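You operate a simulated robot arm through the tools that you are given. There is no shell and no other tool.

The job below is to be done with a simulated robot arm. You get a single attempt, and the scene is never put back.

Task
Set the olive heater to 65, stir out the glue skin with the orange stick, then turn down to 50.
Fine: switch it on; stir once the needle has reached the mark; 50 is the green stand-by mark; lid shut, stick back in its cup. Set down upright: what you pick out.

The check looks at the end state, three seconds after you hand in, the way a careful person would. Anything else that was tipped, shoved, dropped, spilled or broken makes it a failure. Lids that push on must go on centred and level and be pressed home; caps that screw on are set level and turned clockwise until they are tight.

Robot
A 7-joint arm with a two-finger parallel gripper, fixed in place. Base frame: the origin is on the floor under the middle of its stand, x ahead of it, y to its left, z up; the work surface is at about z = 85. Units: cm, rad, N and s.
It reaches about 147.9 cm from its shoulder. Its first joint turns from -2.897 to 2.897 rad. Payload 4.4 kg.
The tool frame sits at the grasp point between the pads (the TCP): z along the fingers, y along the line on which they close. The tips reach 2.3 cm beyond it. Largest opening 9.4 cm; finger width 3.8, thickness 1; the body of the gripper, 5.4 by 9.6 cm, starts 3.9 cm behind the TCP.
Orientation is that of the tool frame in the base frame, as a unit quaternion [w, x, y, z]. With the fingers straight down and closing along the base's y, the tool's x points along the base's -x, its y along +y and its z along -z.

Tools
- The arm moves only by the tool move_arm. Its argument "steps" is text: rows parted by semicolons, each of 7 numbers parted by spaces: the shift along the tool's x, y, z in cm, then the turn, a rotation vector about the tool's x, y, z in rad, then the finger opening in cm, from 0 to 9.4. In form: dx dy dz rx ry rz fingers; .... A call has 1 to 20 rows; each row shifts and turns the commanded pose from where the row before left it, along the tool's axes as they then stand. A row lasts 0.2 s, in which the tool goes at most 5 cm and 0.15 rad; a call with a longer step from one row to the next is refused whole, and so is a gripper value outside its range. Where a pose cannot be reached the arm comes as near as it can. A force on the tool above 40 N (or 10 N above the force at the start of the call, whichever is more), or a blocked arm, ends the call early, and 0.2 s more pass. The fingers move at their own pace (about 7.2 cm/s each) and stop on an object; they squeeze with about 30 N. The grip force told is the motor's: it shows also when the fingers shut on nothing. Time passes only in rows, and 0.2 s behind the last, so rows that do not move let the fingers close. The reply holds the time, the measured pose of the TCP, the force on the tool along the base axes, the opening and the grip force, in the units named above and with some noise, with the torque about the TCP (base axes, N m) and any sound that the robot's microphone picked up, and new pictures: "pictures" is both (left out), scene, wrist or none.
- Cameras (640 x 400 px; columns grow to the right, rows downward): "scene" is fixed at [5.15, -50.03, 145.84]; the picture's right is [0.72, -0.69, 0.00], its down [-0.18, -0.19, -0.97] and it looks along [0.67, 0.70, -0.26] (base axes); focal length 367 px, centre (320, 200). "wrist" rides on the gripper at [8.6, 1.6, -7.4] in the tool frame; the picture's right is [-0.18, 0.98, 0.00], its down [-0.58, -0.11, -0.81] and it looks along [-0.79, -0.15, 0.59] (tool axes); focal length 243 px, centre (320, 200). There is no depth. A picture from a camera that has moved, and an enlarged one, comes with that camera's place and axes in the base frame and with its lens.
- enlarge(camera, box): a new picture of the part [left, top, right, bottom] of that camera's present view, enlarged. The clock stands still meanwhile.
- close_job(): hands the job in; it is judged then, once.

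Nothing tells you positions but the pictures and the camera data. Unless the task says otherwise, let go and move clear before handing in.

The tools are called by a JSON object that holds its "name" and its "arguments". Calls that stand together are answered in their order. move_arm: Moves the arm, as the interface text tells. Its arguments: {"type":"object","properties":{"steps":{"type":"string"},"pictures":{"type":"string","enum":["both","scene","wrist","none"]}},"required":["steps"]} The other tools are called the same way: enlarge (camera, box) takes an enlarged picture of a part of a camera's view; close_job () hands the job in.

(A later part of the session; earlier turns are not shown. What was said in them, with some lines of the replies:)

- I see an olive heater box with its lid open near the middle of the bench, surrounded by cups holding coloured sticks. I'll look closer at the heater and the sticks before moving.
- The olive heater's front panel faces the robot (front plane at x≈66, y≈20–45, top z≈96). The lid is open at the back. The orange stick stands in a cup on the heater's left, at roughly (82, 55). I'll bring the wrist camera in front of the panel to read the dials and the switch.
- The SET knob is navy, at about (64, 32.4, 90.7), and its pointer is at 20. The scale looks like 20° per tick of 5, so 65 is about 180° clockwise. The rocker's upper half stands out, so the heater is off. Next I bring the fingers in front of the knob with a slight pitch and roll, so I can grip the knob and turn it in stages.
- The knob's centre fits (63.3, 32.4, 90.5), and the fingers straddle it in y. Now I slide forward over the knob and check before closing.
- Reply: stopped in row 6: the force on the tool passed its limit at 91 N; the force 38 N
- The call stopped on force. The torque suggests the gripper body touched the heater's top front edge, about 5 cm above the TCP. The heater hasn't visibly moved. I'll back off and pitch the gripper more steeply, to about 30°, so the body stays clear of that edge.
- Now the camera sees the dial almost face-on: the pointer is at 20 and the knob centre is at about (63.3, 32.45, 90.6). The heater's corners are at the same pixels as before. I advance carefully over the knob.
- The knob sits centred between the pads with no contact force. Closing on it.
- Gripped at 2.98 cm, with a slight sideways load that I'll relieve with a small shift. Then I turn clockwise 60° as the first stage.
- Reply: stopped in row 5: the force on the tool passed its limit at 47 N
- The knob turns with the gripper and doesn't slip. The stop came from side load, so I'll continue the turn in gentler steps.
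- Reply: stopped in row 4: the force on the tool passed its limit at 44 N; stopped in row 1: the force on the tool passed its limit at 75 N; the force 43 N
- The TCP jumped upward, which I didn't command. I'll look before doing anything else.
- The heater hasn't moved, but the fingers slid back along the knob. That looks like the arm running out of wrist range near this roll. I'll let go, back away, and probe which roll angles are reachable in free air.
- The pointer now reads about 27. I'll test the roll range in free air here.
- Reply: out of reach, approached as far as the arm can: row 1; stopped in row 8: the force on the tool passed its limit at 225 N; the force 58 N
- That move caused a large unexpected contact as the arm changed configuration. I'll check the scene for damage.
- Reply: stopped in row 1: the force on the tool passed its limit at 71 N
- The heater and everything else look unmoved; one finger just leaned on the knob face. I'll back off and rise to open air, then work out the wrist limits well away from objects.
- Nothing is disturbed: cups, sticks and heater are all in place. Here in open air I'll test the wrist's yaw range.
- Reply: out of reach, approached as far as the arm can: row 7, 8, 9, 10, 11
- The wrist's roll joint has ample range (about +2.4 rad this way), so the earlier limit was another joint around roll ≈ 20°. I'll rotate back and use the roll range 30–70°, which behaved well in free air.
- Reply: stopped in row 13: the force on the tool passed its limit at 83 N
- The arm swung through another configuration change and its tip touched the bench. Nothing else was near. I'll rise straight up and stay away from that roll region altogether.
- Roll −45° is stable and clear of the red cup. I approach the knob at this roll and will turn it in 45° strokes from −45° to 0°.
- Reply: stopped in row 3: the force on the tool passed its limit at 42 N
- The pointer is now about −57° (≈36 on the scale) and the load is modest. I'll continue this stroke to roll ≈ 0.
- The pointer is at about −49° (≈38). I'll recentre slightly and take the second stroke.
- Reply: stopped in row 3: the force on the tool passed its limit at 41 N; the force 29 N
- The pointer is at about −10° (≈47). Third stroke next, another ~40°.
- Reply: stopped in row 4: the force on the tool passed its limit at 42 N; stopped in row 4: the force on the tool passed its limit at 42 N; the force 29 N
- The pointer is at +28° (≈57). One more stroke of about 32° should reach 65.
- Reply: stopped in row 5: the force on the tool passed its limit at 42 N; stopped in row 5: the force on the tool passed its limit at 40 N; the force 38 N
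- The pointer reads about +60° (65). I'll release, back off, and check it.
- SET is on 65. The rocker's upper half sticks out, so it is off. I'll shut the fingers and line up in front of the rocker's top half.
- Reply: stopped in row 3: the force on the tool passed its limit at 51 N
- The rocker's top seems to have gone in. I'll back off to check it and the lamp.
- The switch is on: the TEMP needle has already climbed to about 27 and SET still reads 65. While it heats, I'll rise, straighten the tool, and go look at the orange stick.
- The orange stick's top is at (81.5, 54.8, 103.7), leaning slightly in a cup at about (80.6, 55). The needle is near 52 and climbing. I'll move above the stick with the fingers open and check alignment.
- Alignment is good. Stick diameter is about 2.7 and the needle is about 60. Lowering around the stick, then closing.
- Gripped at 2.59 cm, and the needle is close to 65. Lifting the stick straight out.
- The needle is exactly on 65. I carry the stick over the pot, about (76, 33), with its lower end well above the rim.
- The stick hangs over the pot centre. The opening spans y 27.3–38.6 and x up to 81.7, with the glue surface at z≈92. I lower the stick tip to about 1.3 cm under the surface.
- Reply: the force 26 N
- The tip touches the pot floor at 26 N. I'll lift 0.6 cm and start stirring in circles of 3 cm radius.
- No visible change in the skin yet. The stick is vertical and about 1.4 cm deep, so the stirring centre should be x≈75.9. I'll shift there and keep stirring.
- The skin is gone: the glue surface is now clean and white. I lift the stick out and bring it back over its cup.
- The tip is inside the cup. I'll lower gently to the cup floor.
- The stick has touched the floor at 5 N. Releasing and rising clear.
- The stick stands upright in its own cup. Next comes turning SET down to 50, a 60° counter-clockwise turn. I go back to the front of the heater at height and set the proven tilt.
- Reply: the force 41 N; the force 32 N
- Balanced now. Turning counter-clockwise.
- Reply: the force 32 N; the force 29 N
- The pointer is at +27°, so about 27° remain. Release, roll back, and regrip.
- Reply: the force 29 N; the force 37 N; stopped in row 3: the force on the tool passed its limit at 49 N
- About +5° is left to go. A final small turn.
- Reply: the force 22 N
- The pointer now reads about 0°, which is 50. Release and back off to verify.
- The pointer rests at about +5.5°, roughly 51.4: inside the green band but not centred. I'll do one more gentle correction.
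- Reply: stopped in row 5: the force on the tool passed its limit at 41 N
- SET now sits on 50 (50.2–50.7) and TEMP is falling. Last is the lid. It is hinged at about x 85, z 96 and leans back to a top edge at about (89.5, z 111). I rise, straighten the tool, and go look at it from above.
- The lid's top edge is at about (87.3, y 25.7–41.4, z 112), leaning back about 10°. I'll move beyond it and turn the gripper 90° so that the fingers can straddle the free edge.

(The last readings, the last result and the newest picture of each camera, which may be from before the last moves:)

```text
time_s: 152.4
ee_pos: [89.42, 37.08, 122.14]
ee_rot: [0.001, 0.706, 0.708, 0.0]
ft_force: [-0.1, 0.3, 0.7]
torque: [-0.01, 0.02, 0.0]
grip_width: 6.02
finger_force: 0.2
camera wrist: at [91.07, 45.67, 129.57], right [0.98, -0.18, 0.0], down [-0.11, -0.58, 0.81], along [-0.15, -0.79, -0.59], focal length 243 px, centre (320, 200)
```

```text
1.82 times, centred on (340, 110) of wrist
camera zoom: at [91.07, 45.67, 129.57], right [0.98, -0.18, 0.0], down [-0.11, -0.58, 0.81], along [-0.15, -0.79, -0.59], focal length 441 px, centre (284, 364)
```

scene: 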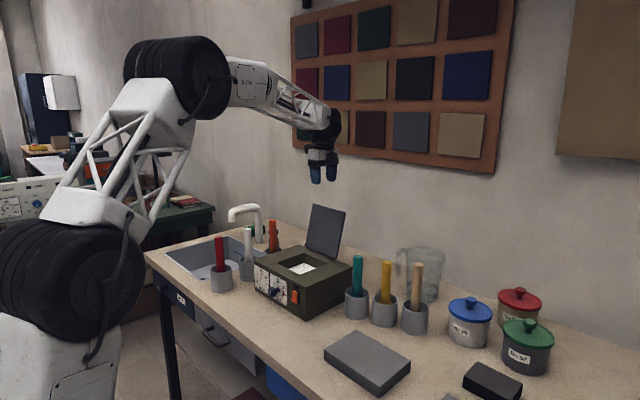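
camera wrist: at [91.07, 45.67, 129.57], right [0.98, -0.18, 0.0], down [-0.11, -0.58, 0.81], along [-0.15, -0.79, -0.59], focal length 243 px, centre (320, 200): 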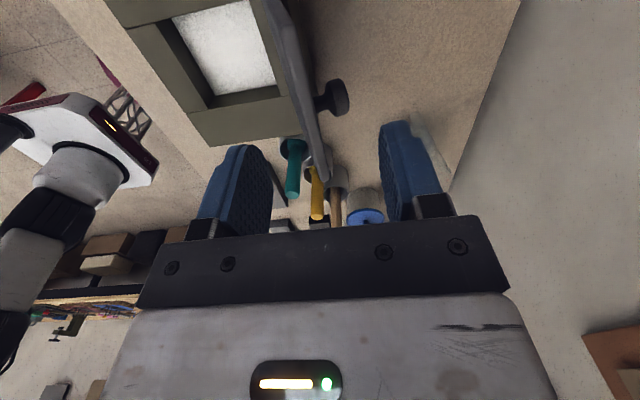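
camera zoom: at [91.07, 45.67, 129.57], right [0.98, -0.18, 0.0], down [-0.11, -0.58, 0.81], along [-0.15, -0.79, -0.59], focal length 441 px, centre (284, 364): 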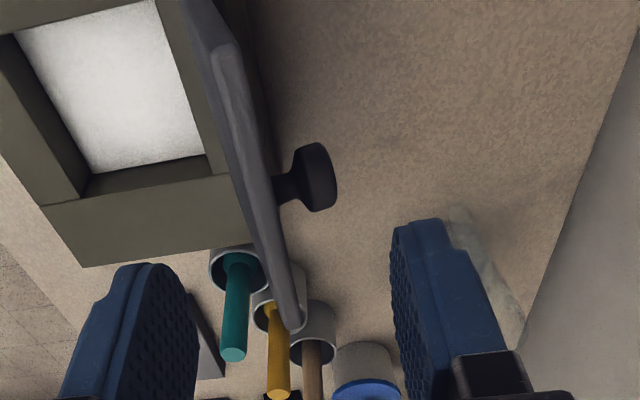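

Now I see the lid edge-on. It has a small knob on its outer face near the centre, and its top edge is at x≈88, z≈112. I'll lower the open fingers to straddle the edge beside the knob.

{"name": "move_arm", "arguments": {"steps": "0 -0.3 3 0 0 0 6; 0 0 3 0 0 0 6; 0 0 2.5 0 0 0 6; 0 0 1.8 0 0 0 6; 0 0 0 0 0 0 6", "pictures": "both"}}

{"name": "enlarge", "arguments": {"camera": "wrist", "box": [180, 0, 500, 220]}}

{"name": "enlarge", "arguments": {"camera": "scene", "box": [260, 160, 380, 300]}}

```text
time_s: 153.7
ee_pos: [89.28, 37.06, 111.71]
ee_rot: [0.001, 0.706, 0.708, 0.001]
ft_force: [0.0, 0.4, -0.2]
torque: [-0.01, 0.03, -0.01]
grip_width: 5.98
finger_force: 0.0
camera wrist: at [90.8, 45.63, 119.22], right [0.98, -0.18, 0.0], down [-0.11, -0.58, 0.81], along [-0.15, -0.79, -0.59], focal length 243 px, centre (320, 200)
```

scene: 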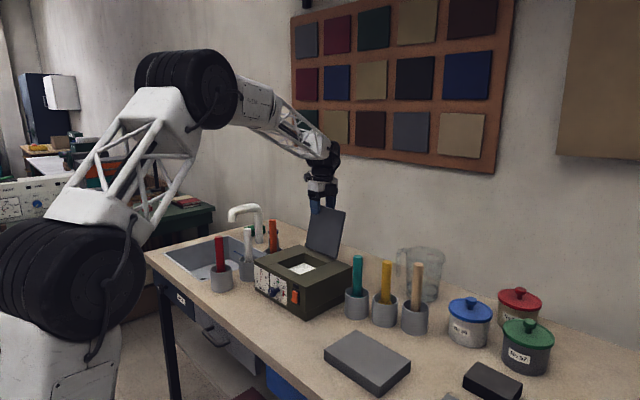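
wrist: 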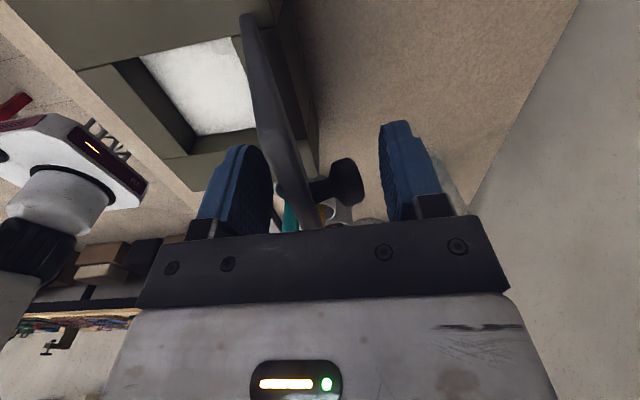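

```text
1.82 times, centred on (340, 110) of wrist
camera zoom: at [90.8, 45.63, 119.22], right [0.98, -0.18, 0.0], down [-0.11, -0.58, 0.81], along [-0.15, -0.79, -0.59], focal length 441 px, centre (284, 364)
```

zoom: 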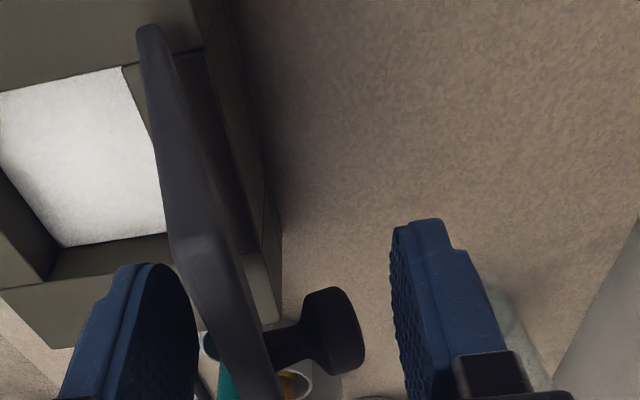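

```text
2.86 times, centred on (320, 230) of scene
camera zoom: at [5.15, -50.03, 145.84], right [0.72, -0.69, 0.0], down [-0.18, -0.19, -0.97], along [0.67, 0.7, -0.26], focal length 1049 px, centre (320, 114)
```

zoom: 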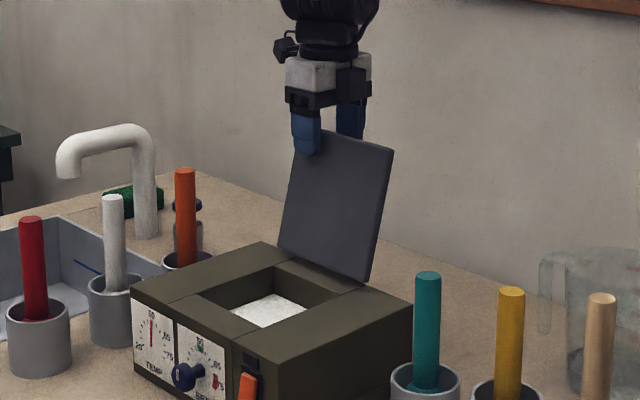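

The fingers straddle the edge without touching. Now I ease toward −x so the back finger brings the lid up to vertical.

{"name": "move_arm", "arguments": {"steps": "0 -1 0 0 0 0 6; 0 -1 0 0 0 0 6; 0 -1 0 0 0 0 6; 0 -0.8 0 0 0 0 6; 0 -0.8 0 0 0 0 6; 0 -0.8 0 0 0 0 6; 0 -0.8 0 0 0 0 6; 0 -0.8 0 0 0 0 6; 0 0 0 0 0 0 6", "pictures": "both"}}

{"name": "enlarge", "arguments": {"camera": "wrist", "box": [180, 0, 500, 220]}}

{"name": "enlarge", "arguments": {"camera": "scene", "box": [260, 160, 380, 300]}}

```text
time_s: 155.7
ee_pos: [82.18, 36.93, 111.78]
ee_rot: [0.0, 0.706, 0.709, -0.001]
ft_force: [-0.1, 0.5, -0.2]
torque: [0.01, 0.01, 0.01]
grip_width: 6.02
finger_force: 0.0
camera wrist: at [83.71, 45.65, 119.26], right [0.98, -0.18, 0.0], down [-0.11, -0.58, 0.81], along [-0.15, -0.79, -0.59], focal length 243 px, centre (320, 200)
```

scene: 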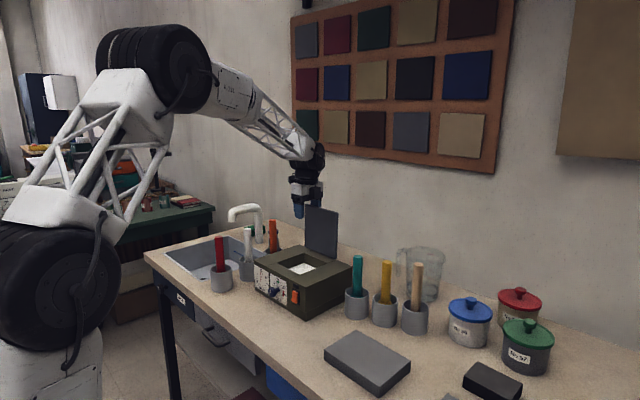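
wrist: 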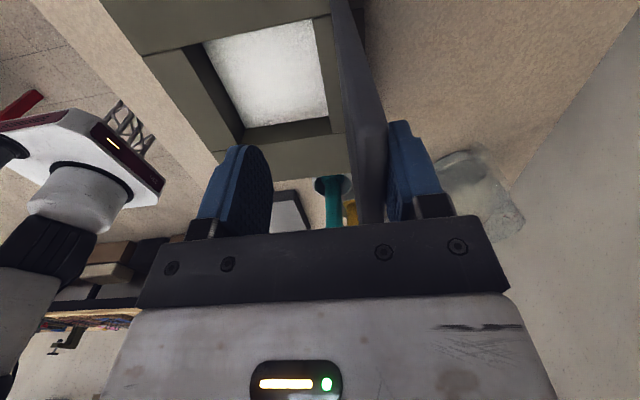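

```text
1.82 times, centred on (340, 110) of wrist
camera zoom: at [83.71, 45.65, 119.26], right [0.98, -0.18, 0.0], down [-0.11, -0.58, 0.81], along [-0.15, -0.79, -0.59], focal length 441 px, centre (284, 364)
```

zoom: 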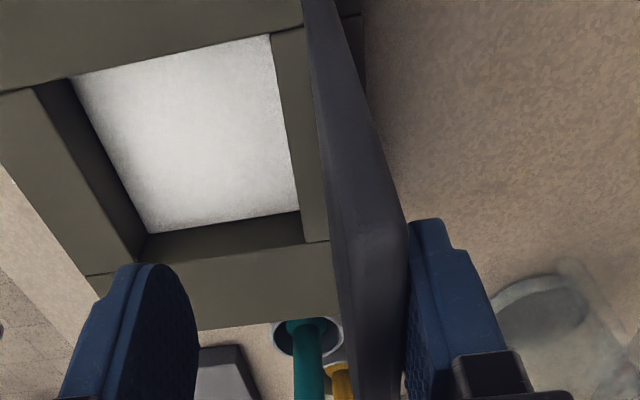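

```text
2.86 times, centred on (320, 230) of scene
camera zoom: at [5.15, -50.03, 145.84], right [0.72, -0.69, 0.0], down [-0.18, -0.19, -0.97], along [0.67, 0.7, -0.26], focal length 1049 px, centre (320, 114)
```

zoom: 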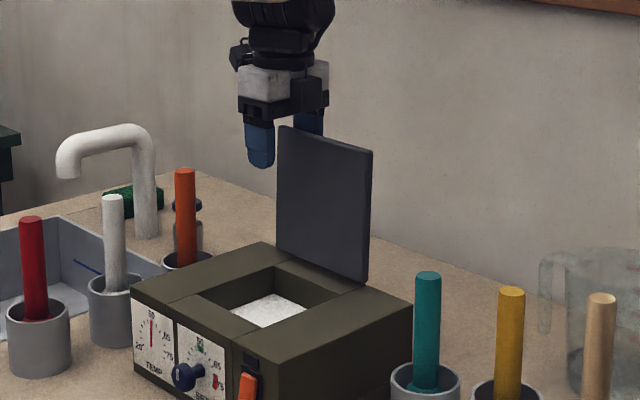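

The lid is about vertical against the back finger. Continuing slowly; the front finger should catch it.

{"name": "move_arm", "arguments": {"steps": "0 -0.6 0 0 0 0 6; 0 -0.6 0 0 0 0 6; 0 -0.6 0 0 0 0 6; 0 0 0 0 0 0 6; 0 0 0 0 0 0 6", "pictures": "both"}}

{"name": "enlarge", "arguments": {"camera": "wrist", "box": [180, 0, 500, 220]}}

{"name": "enlarge", "arguments": {"camera": "scene", "box": [260, 160, 380, 300]}}

```text
time_s: 156.8
ee_pos: [80.4, 37.04, 111.73]
ee_rot: [0.0, 0.706, 0.709, 0.0]
ft_force: [0.1, -0.3, 0.4]
torque: [0.03, -0.05, 0.01]
grip_width: 6.0
finger_force: 0.1
camera wrist: at [81.96, 45.68, 119.3], right [0.98, -0.18, 0.0], down [-0.11, -0.58, 0.81], along [-0.15, -0.79, -0.59], focal length 243 px, centre (320, 200)
```

scene: 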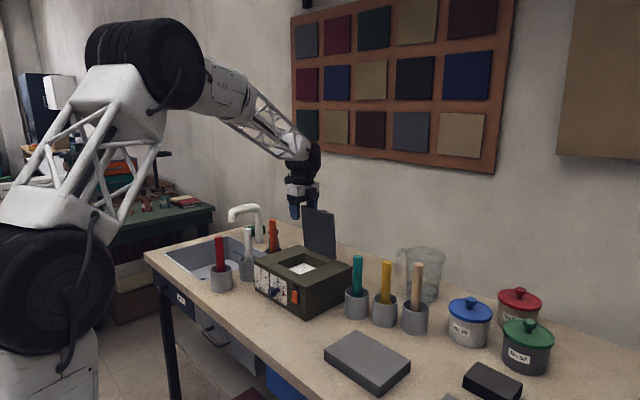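
wrist: 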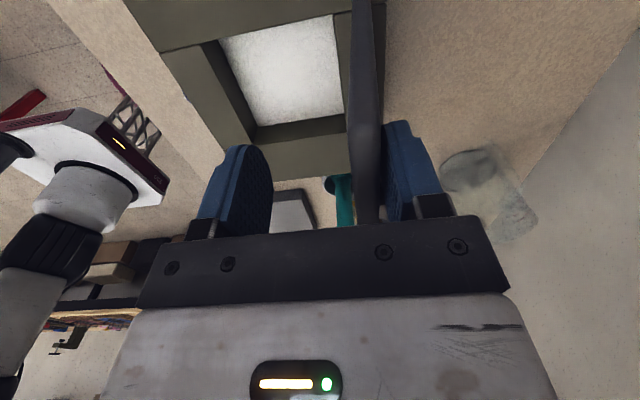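

```text
1.82 times, centred on (340, 110) of wrist
camera zoom: at [81.96, 45.68, 119.3], right [0.98, -0.18, 0.0], down [-0.11, -0.58, 0.81], along [-0.15, -0.79, -0.59], focal length 441 px, centre (284, 364)
```

zoom: 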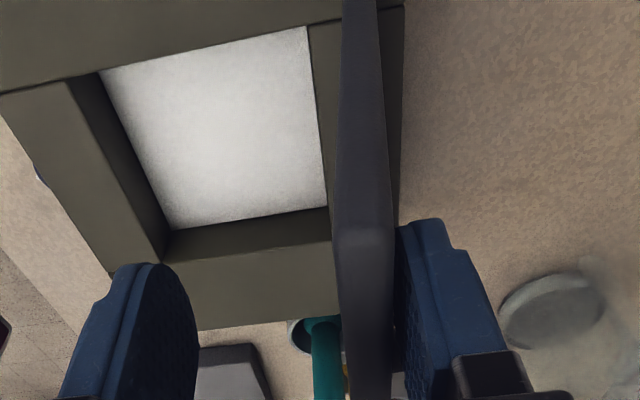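

```text
2.86 times, centred on (320, 230) of scene
camera zoom: at [5.15, -50.03, 145.84], right [0.72, -0.69, 0.0], down [-0.18, -0.19, -0.97], along [0.67, 0.7, -0.26], focal length 1049 px, centre (320, 114)
```

zoom: 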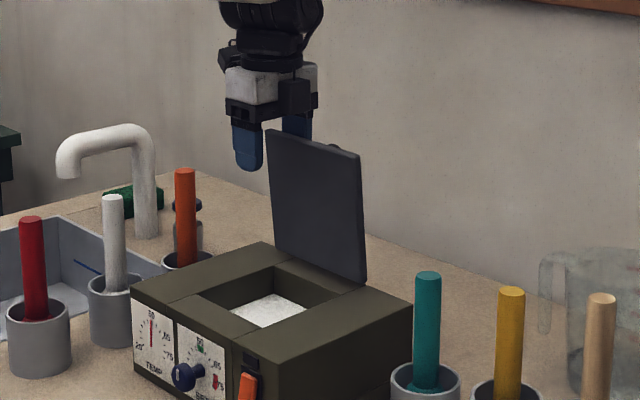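

The lid's hinge holds it where I leave it, so it is controlled. I keep pushing along its arc.

{"name": "move_arm", "arguments": {"steps": "0 -0.83 0.15 0 0 0 6; 0 -0.83 0.2 0 0 0 6; 0 -0.83 0.2 0 0 0 6; 0 -0.83 0.25 0 0 0 6; 0 -0.83 0.3 0 0 0 6; 0 -0.83 0.3 0 0 0 6; 0 -0.83 0.35 0 0 0 6; 0 -0.83 0.35 0 0 0 6; 0 0 0 0 0 0 6", "pictures": "both"}}

{"name": "enlarge", "arguments": {"camera": "wrist", "box": [180, 0, 500, 220]}}

{"name": "enlarge", "arguments": {"camera": "scene", "box": [260, 160, 380, 300]}}

```text
time_s: 158.8
ee_pos: [73.87, 37.08, 109.68]
ee_rot: [-0.001, 0.706, 0.708, -0.001]
ft_force: [-0.7, 0.1, 0.7]
torque: [0.01, 0.03, -0.01]
grip_width: 6.0
finger_force: 0.0
camera wrist: at [75.32, 45.69, 117.18], right [0.98, -0.18, 0.0], down [-0.11, -0.58, 0.81], along [-0.15, -0.79, -0.59], focal length 243 px, centre (320, 200)
```

scene: 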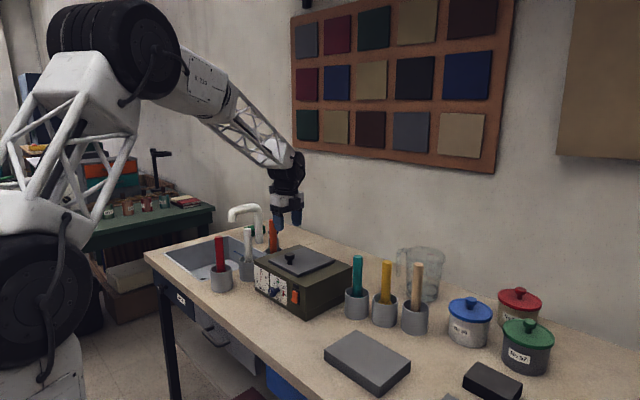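
wrist: 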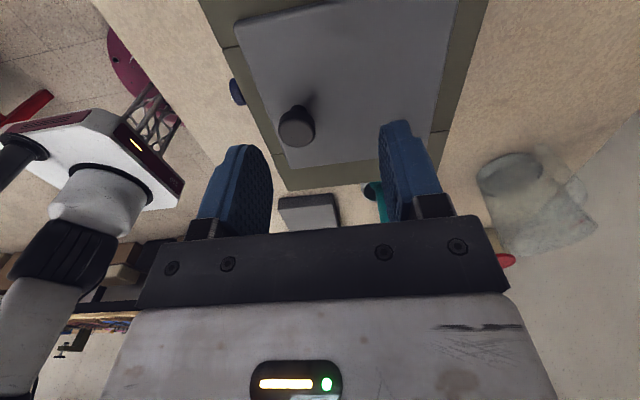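

```text
1.82 times, centred on (340, 110) of wrist
camera zoom: at [75.32, 45.69, 117.18], right [0.98, -0.18, 0.0], down [-0.11, -0.58, 0.81], along [-0.15, -0.79, -0.59], focal length 441 px, centre (284, 364)
```

zoom: 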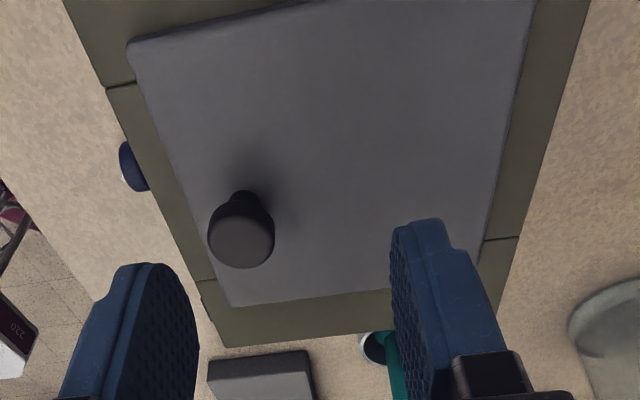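

```text
2.86 times, centred on (320, 230) of scene
camera zoom: at [5.15, -50.03, 145.84], right [0.72, -0.69, 0.0], down [-0.18, -0.19, -0.97], along [0.67, 0.7, -0.26], focal length 1049 px, centre (320, 114)
```

zoom: 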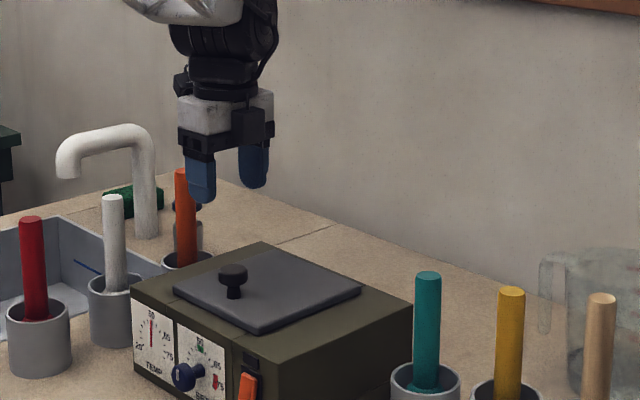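

The lid dropped shut for the last part and now lies flat. I rise clear and check the heater, dial, stick and surroundings.

{"name": "move_arm", "arguments": {"steps": "0 0 -3 0 0 0 6; 0 0 -4 0 0 0 6; 0 0 -4 0 0 0 6; 0 0 0 0 0 0 6", "pictures": "both"}}

{"name": "enlarge", "arguments": {"camera": "wrist", "box": [180, 0, 500, 220]}}

{"name": "enlarge", "arguments": {"camera": "scene", "box": [250, 235, 360, 325]}}

{"name": "enlarge", "arguments": {"camera": "scene", "box": [252, 270, 302, 310]}}

```text
time_s: 159.8
ee_pos: [73.88, 37.05, 120.63]
ee_rot: [0.0, 0.706, 0.708, 0.0]
ft_force: [-0.3, 0.8, -0.1]
torque: [-0.04, -0.03, -0.01]
grip_width: 6.0
finger_force: 0.0
camera wrist: at [75.4, 45.68, 128.18], right [0.98, -0.18, 0.0], down [-0.11, -0.58, 0.81], along [-0.15, -0.79, -0.59], focal length 243 px, centre (320, 200)
```

scene: 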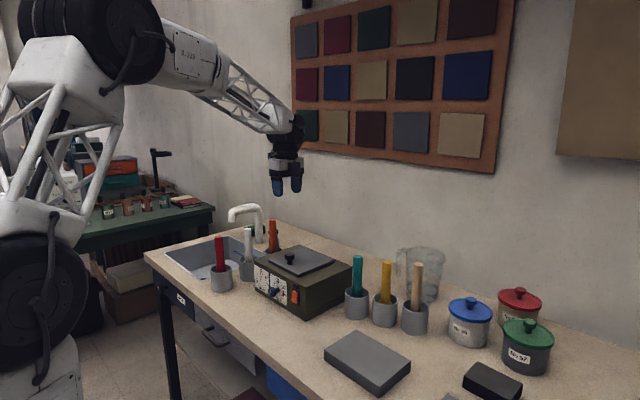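
wrist: 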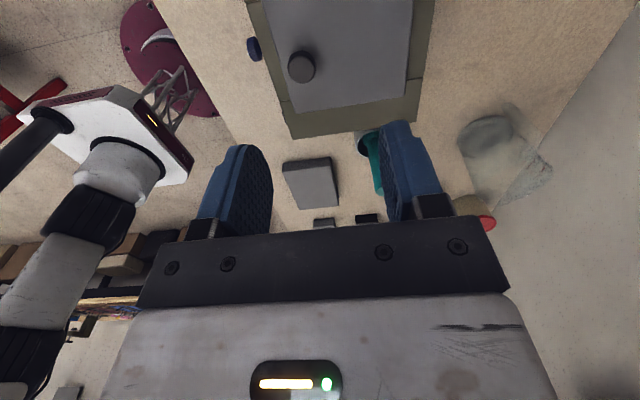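

```text
1.82 times, centred on (340, 110) of wrist
camera zoom: at [75.4, 45.68, 128.18], right [0.98, -0.18, 0.0], down [-0.11, -0.58, 0.81], along [-0.15, -0.79, -0.59], focal length 441 px, centre (284, 364)
```

zoom: 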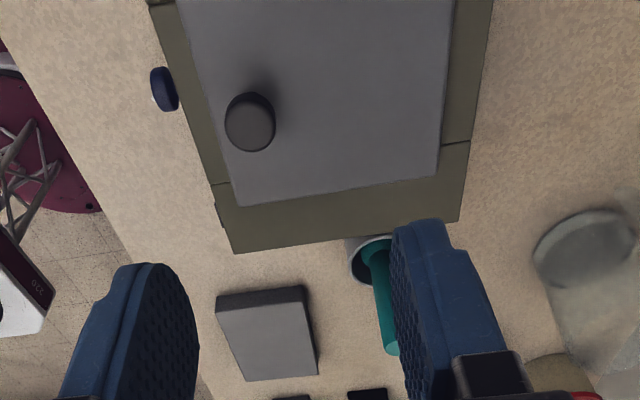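

```text
4.44 times, centred on (305, 280) of scene
camera zoom: at [5.15, -50.03, 145.84], right [0.72, -0.69, 0.0], down [-0.18, -0.19, -0.97], along [0.67, 0.7, -0.26], focal length 1632 px, centre (387, -156)
```

zoom: 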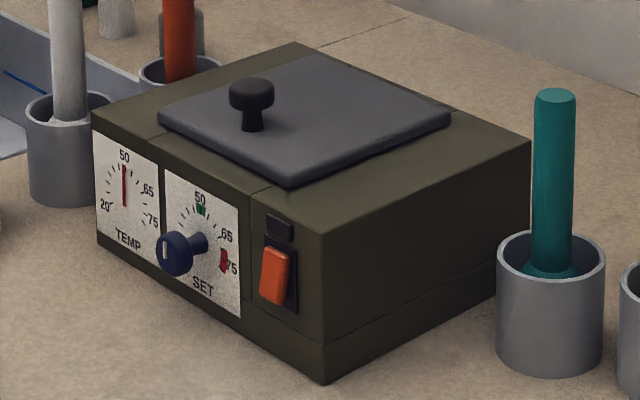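

```text
10.00 times, centred on (277, 290) of scene
camera zoom: at [5.15, -50.03, 145.84], right [0.72, -0.69, 0.0], down [-0.18, -0.19, -0.97], along [0.67, 0.7, -0.26], focal length 3671 px, centre (750, -700)
```

zoom: 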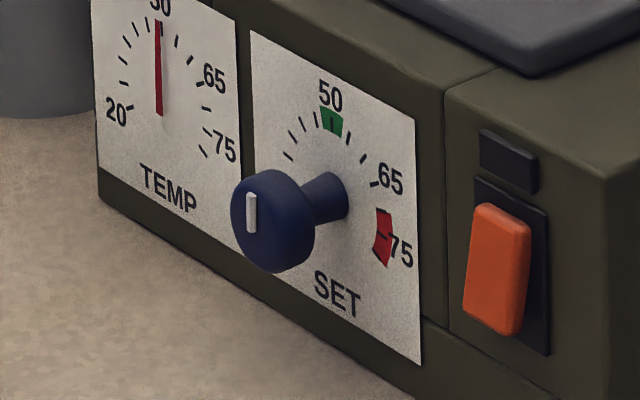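

TEMP has settled on 50, SET points at 50, the switch is in, and the lid lies flat and centred. One last look over the rest of the bench while I move the arm further clear.

{"name": "move_arm", "arguments": {"steps": "0 -2 -4 0 0 0 6; 0 -2 -4 0 0 0 6; 0 0 0 0 0 0 6; 0 0 0 0 0 0 6", "pictures": "scene"}}

{"name": "enlarge", "arguments": {"camera": "scene", "box": [190, 190, 370, 330]}}

{"name": "enlarge", "arguments": {"camera": "scene", "box": [330, 230, 570, 400]}}

```text
time_s: 160.8
ee_pos: [69.71, 37.16, 128.67]
ee_rot: [0.0, 0.706, 0.708, 0.0]
ft_force: [-0.3, -0.2, 0.2]
torque: [0.01, 0.0, 0.02]
grip_width: 6.02
finger_force: 0.0
```

scene: 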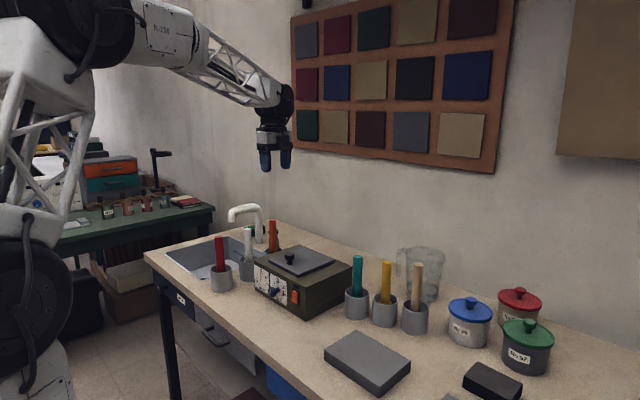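

```text
2.86 times, centred on (280, 260) of scene
camera zoom: at [5.15, -50.03, 145.84], right [0.72, -0.69, 0.0], down [-0.18, -0.19, -0.97], along [0.67, 0.7, -0.26], focal length 1049 px, centre (434, 29)
```

zoom: 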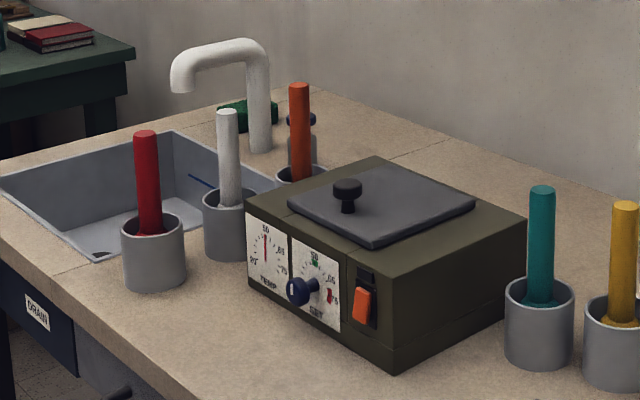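

```text
2.35 times, centred on (450, 315) of scene
camera zoom: at [5.15, -50.03, 145.84], right [0.72, -0.69, 0.0], down [-0.18, -0.19, -0.97], along [0.67, 0.7, -0.26], focal length 864 px, centre (14, -71)
```

zoom: 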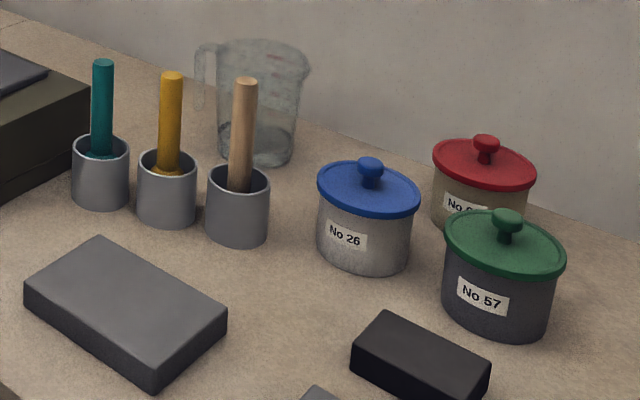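

The heater is on with SET and TEMP both at 50. The glue was clean and white when I lifted the stick out, and the lid is shut flat. The orange stick stands upright in its own cup. All other items are where they were at the start, and the arm is clear. Handing in.

{"name": "close_job", "arguments": {}}

```text
The job is handed in.
```

The job is handed in. The olive heater ran at 65, the skin was stirred out, and it is now turned down to 50.

- **Heating:** I set the dial to 65, switched the heater on, and waited for the needle to reach 65 before stirring.
- **Stirring:** About two and a half circles with the orange stick turned the glue surface from amber skin to clean white.
- **Turned down:** The dial sits at about 50.5, inside the green mark. The needle had settled on 50 before I handed in, and the heater is still on.
- **Lid and stick:** The lid is shut and lies flat. The stick is upright in its own cup.

**Contacts and a dropped lid:**
- While lining up on the dial, the gripper touched the heater's top front edge and leaned hard on the dial knob.
- At one point the arm swung and its fingertips touched the bench.
- The lid dropped shut on its own for the last part of its travel.

In the pictures afterwards the heater had not moved, and nothing else on the bench was tipped or shifted.
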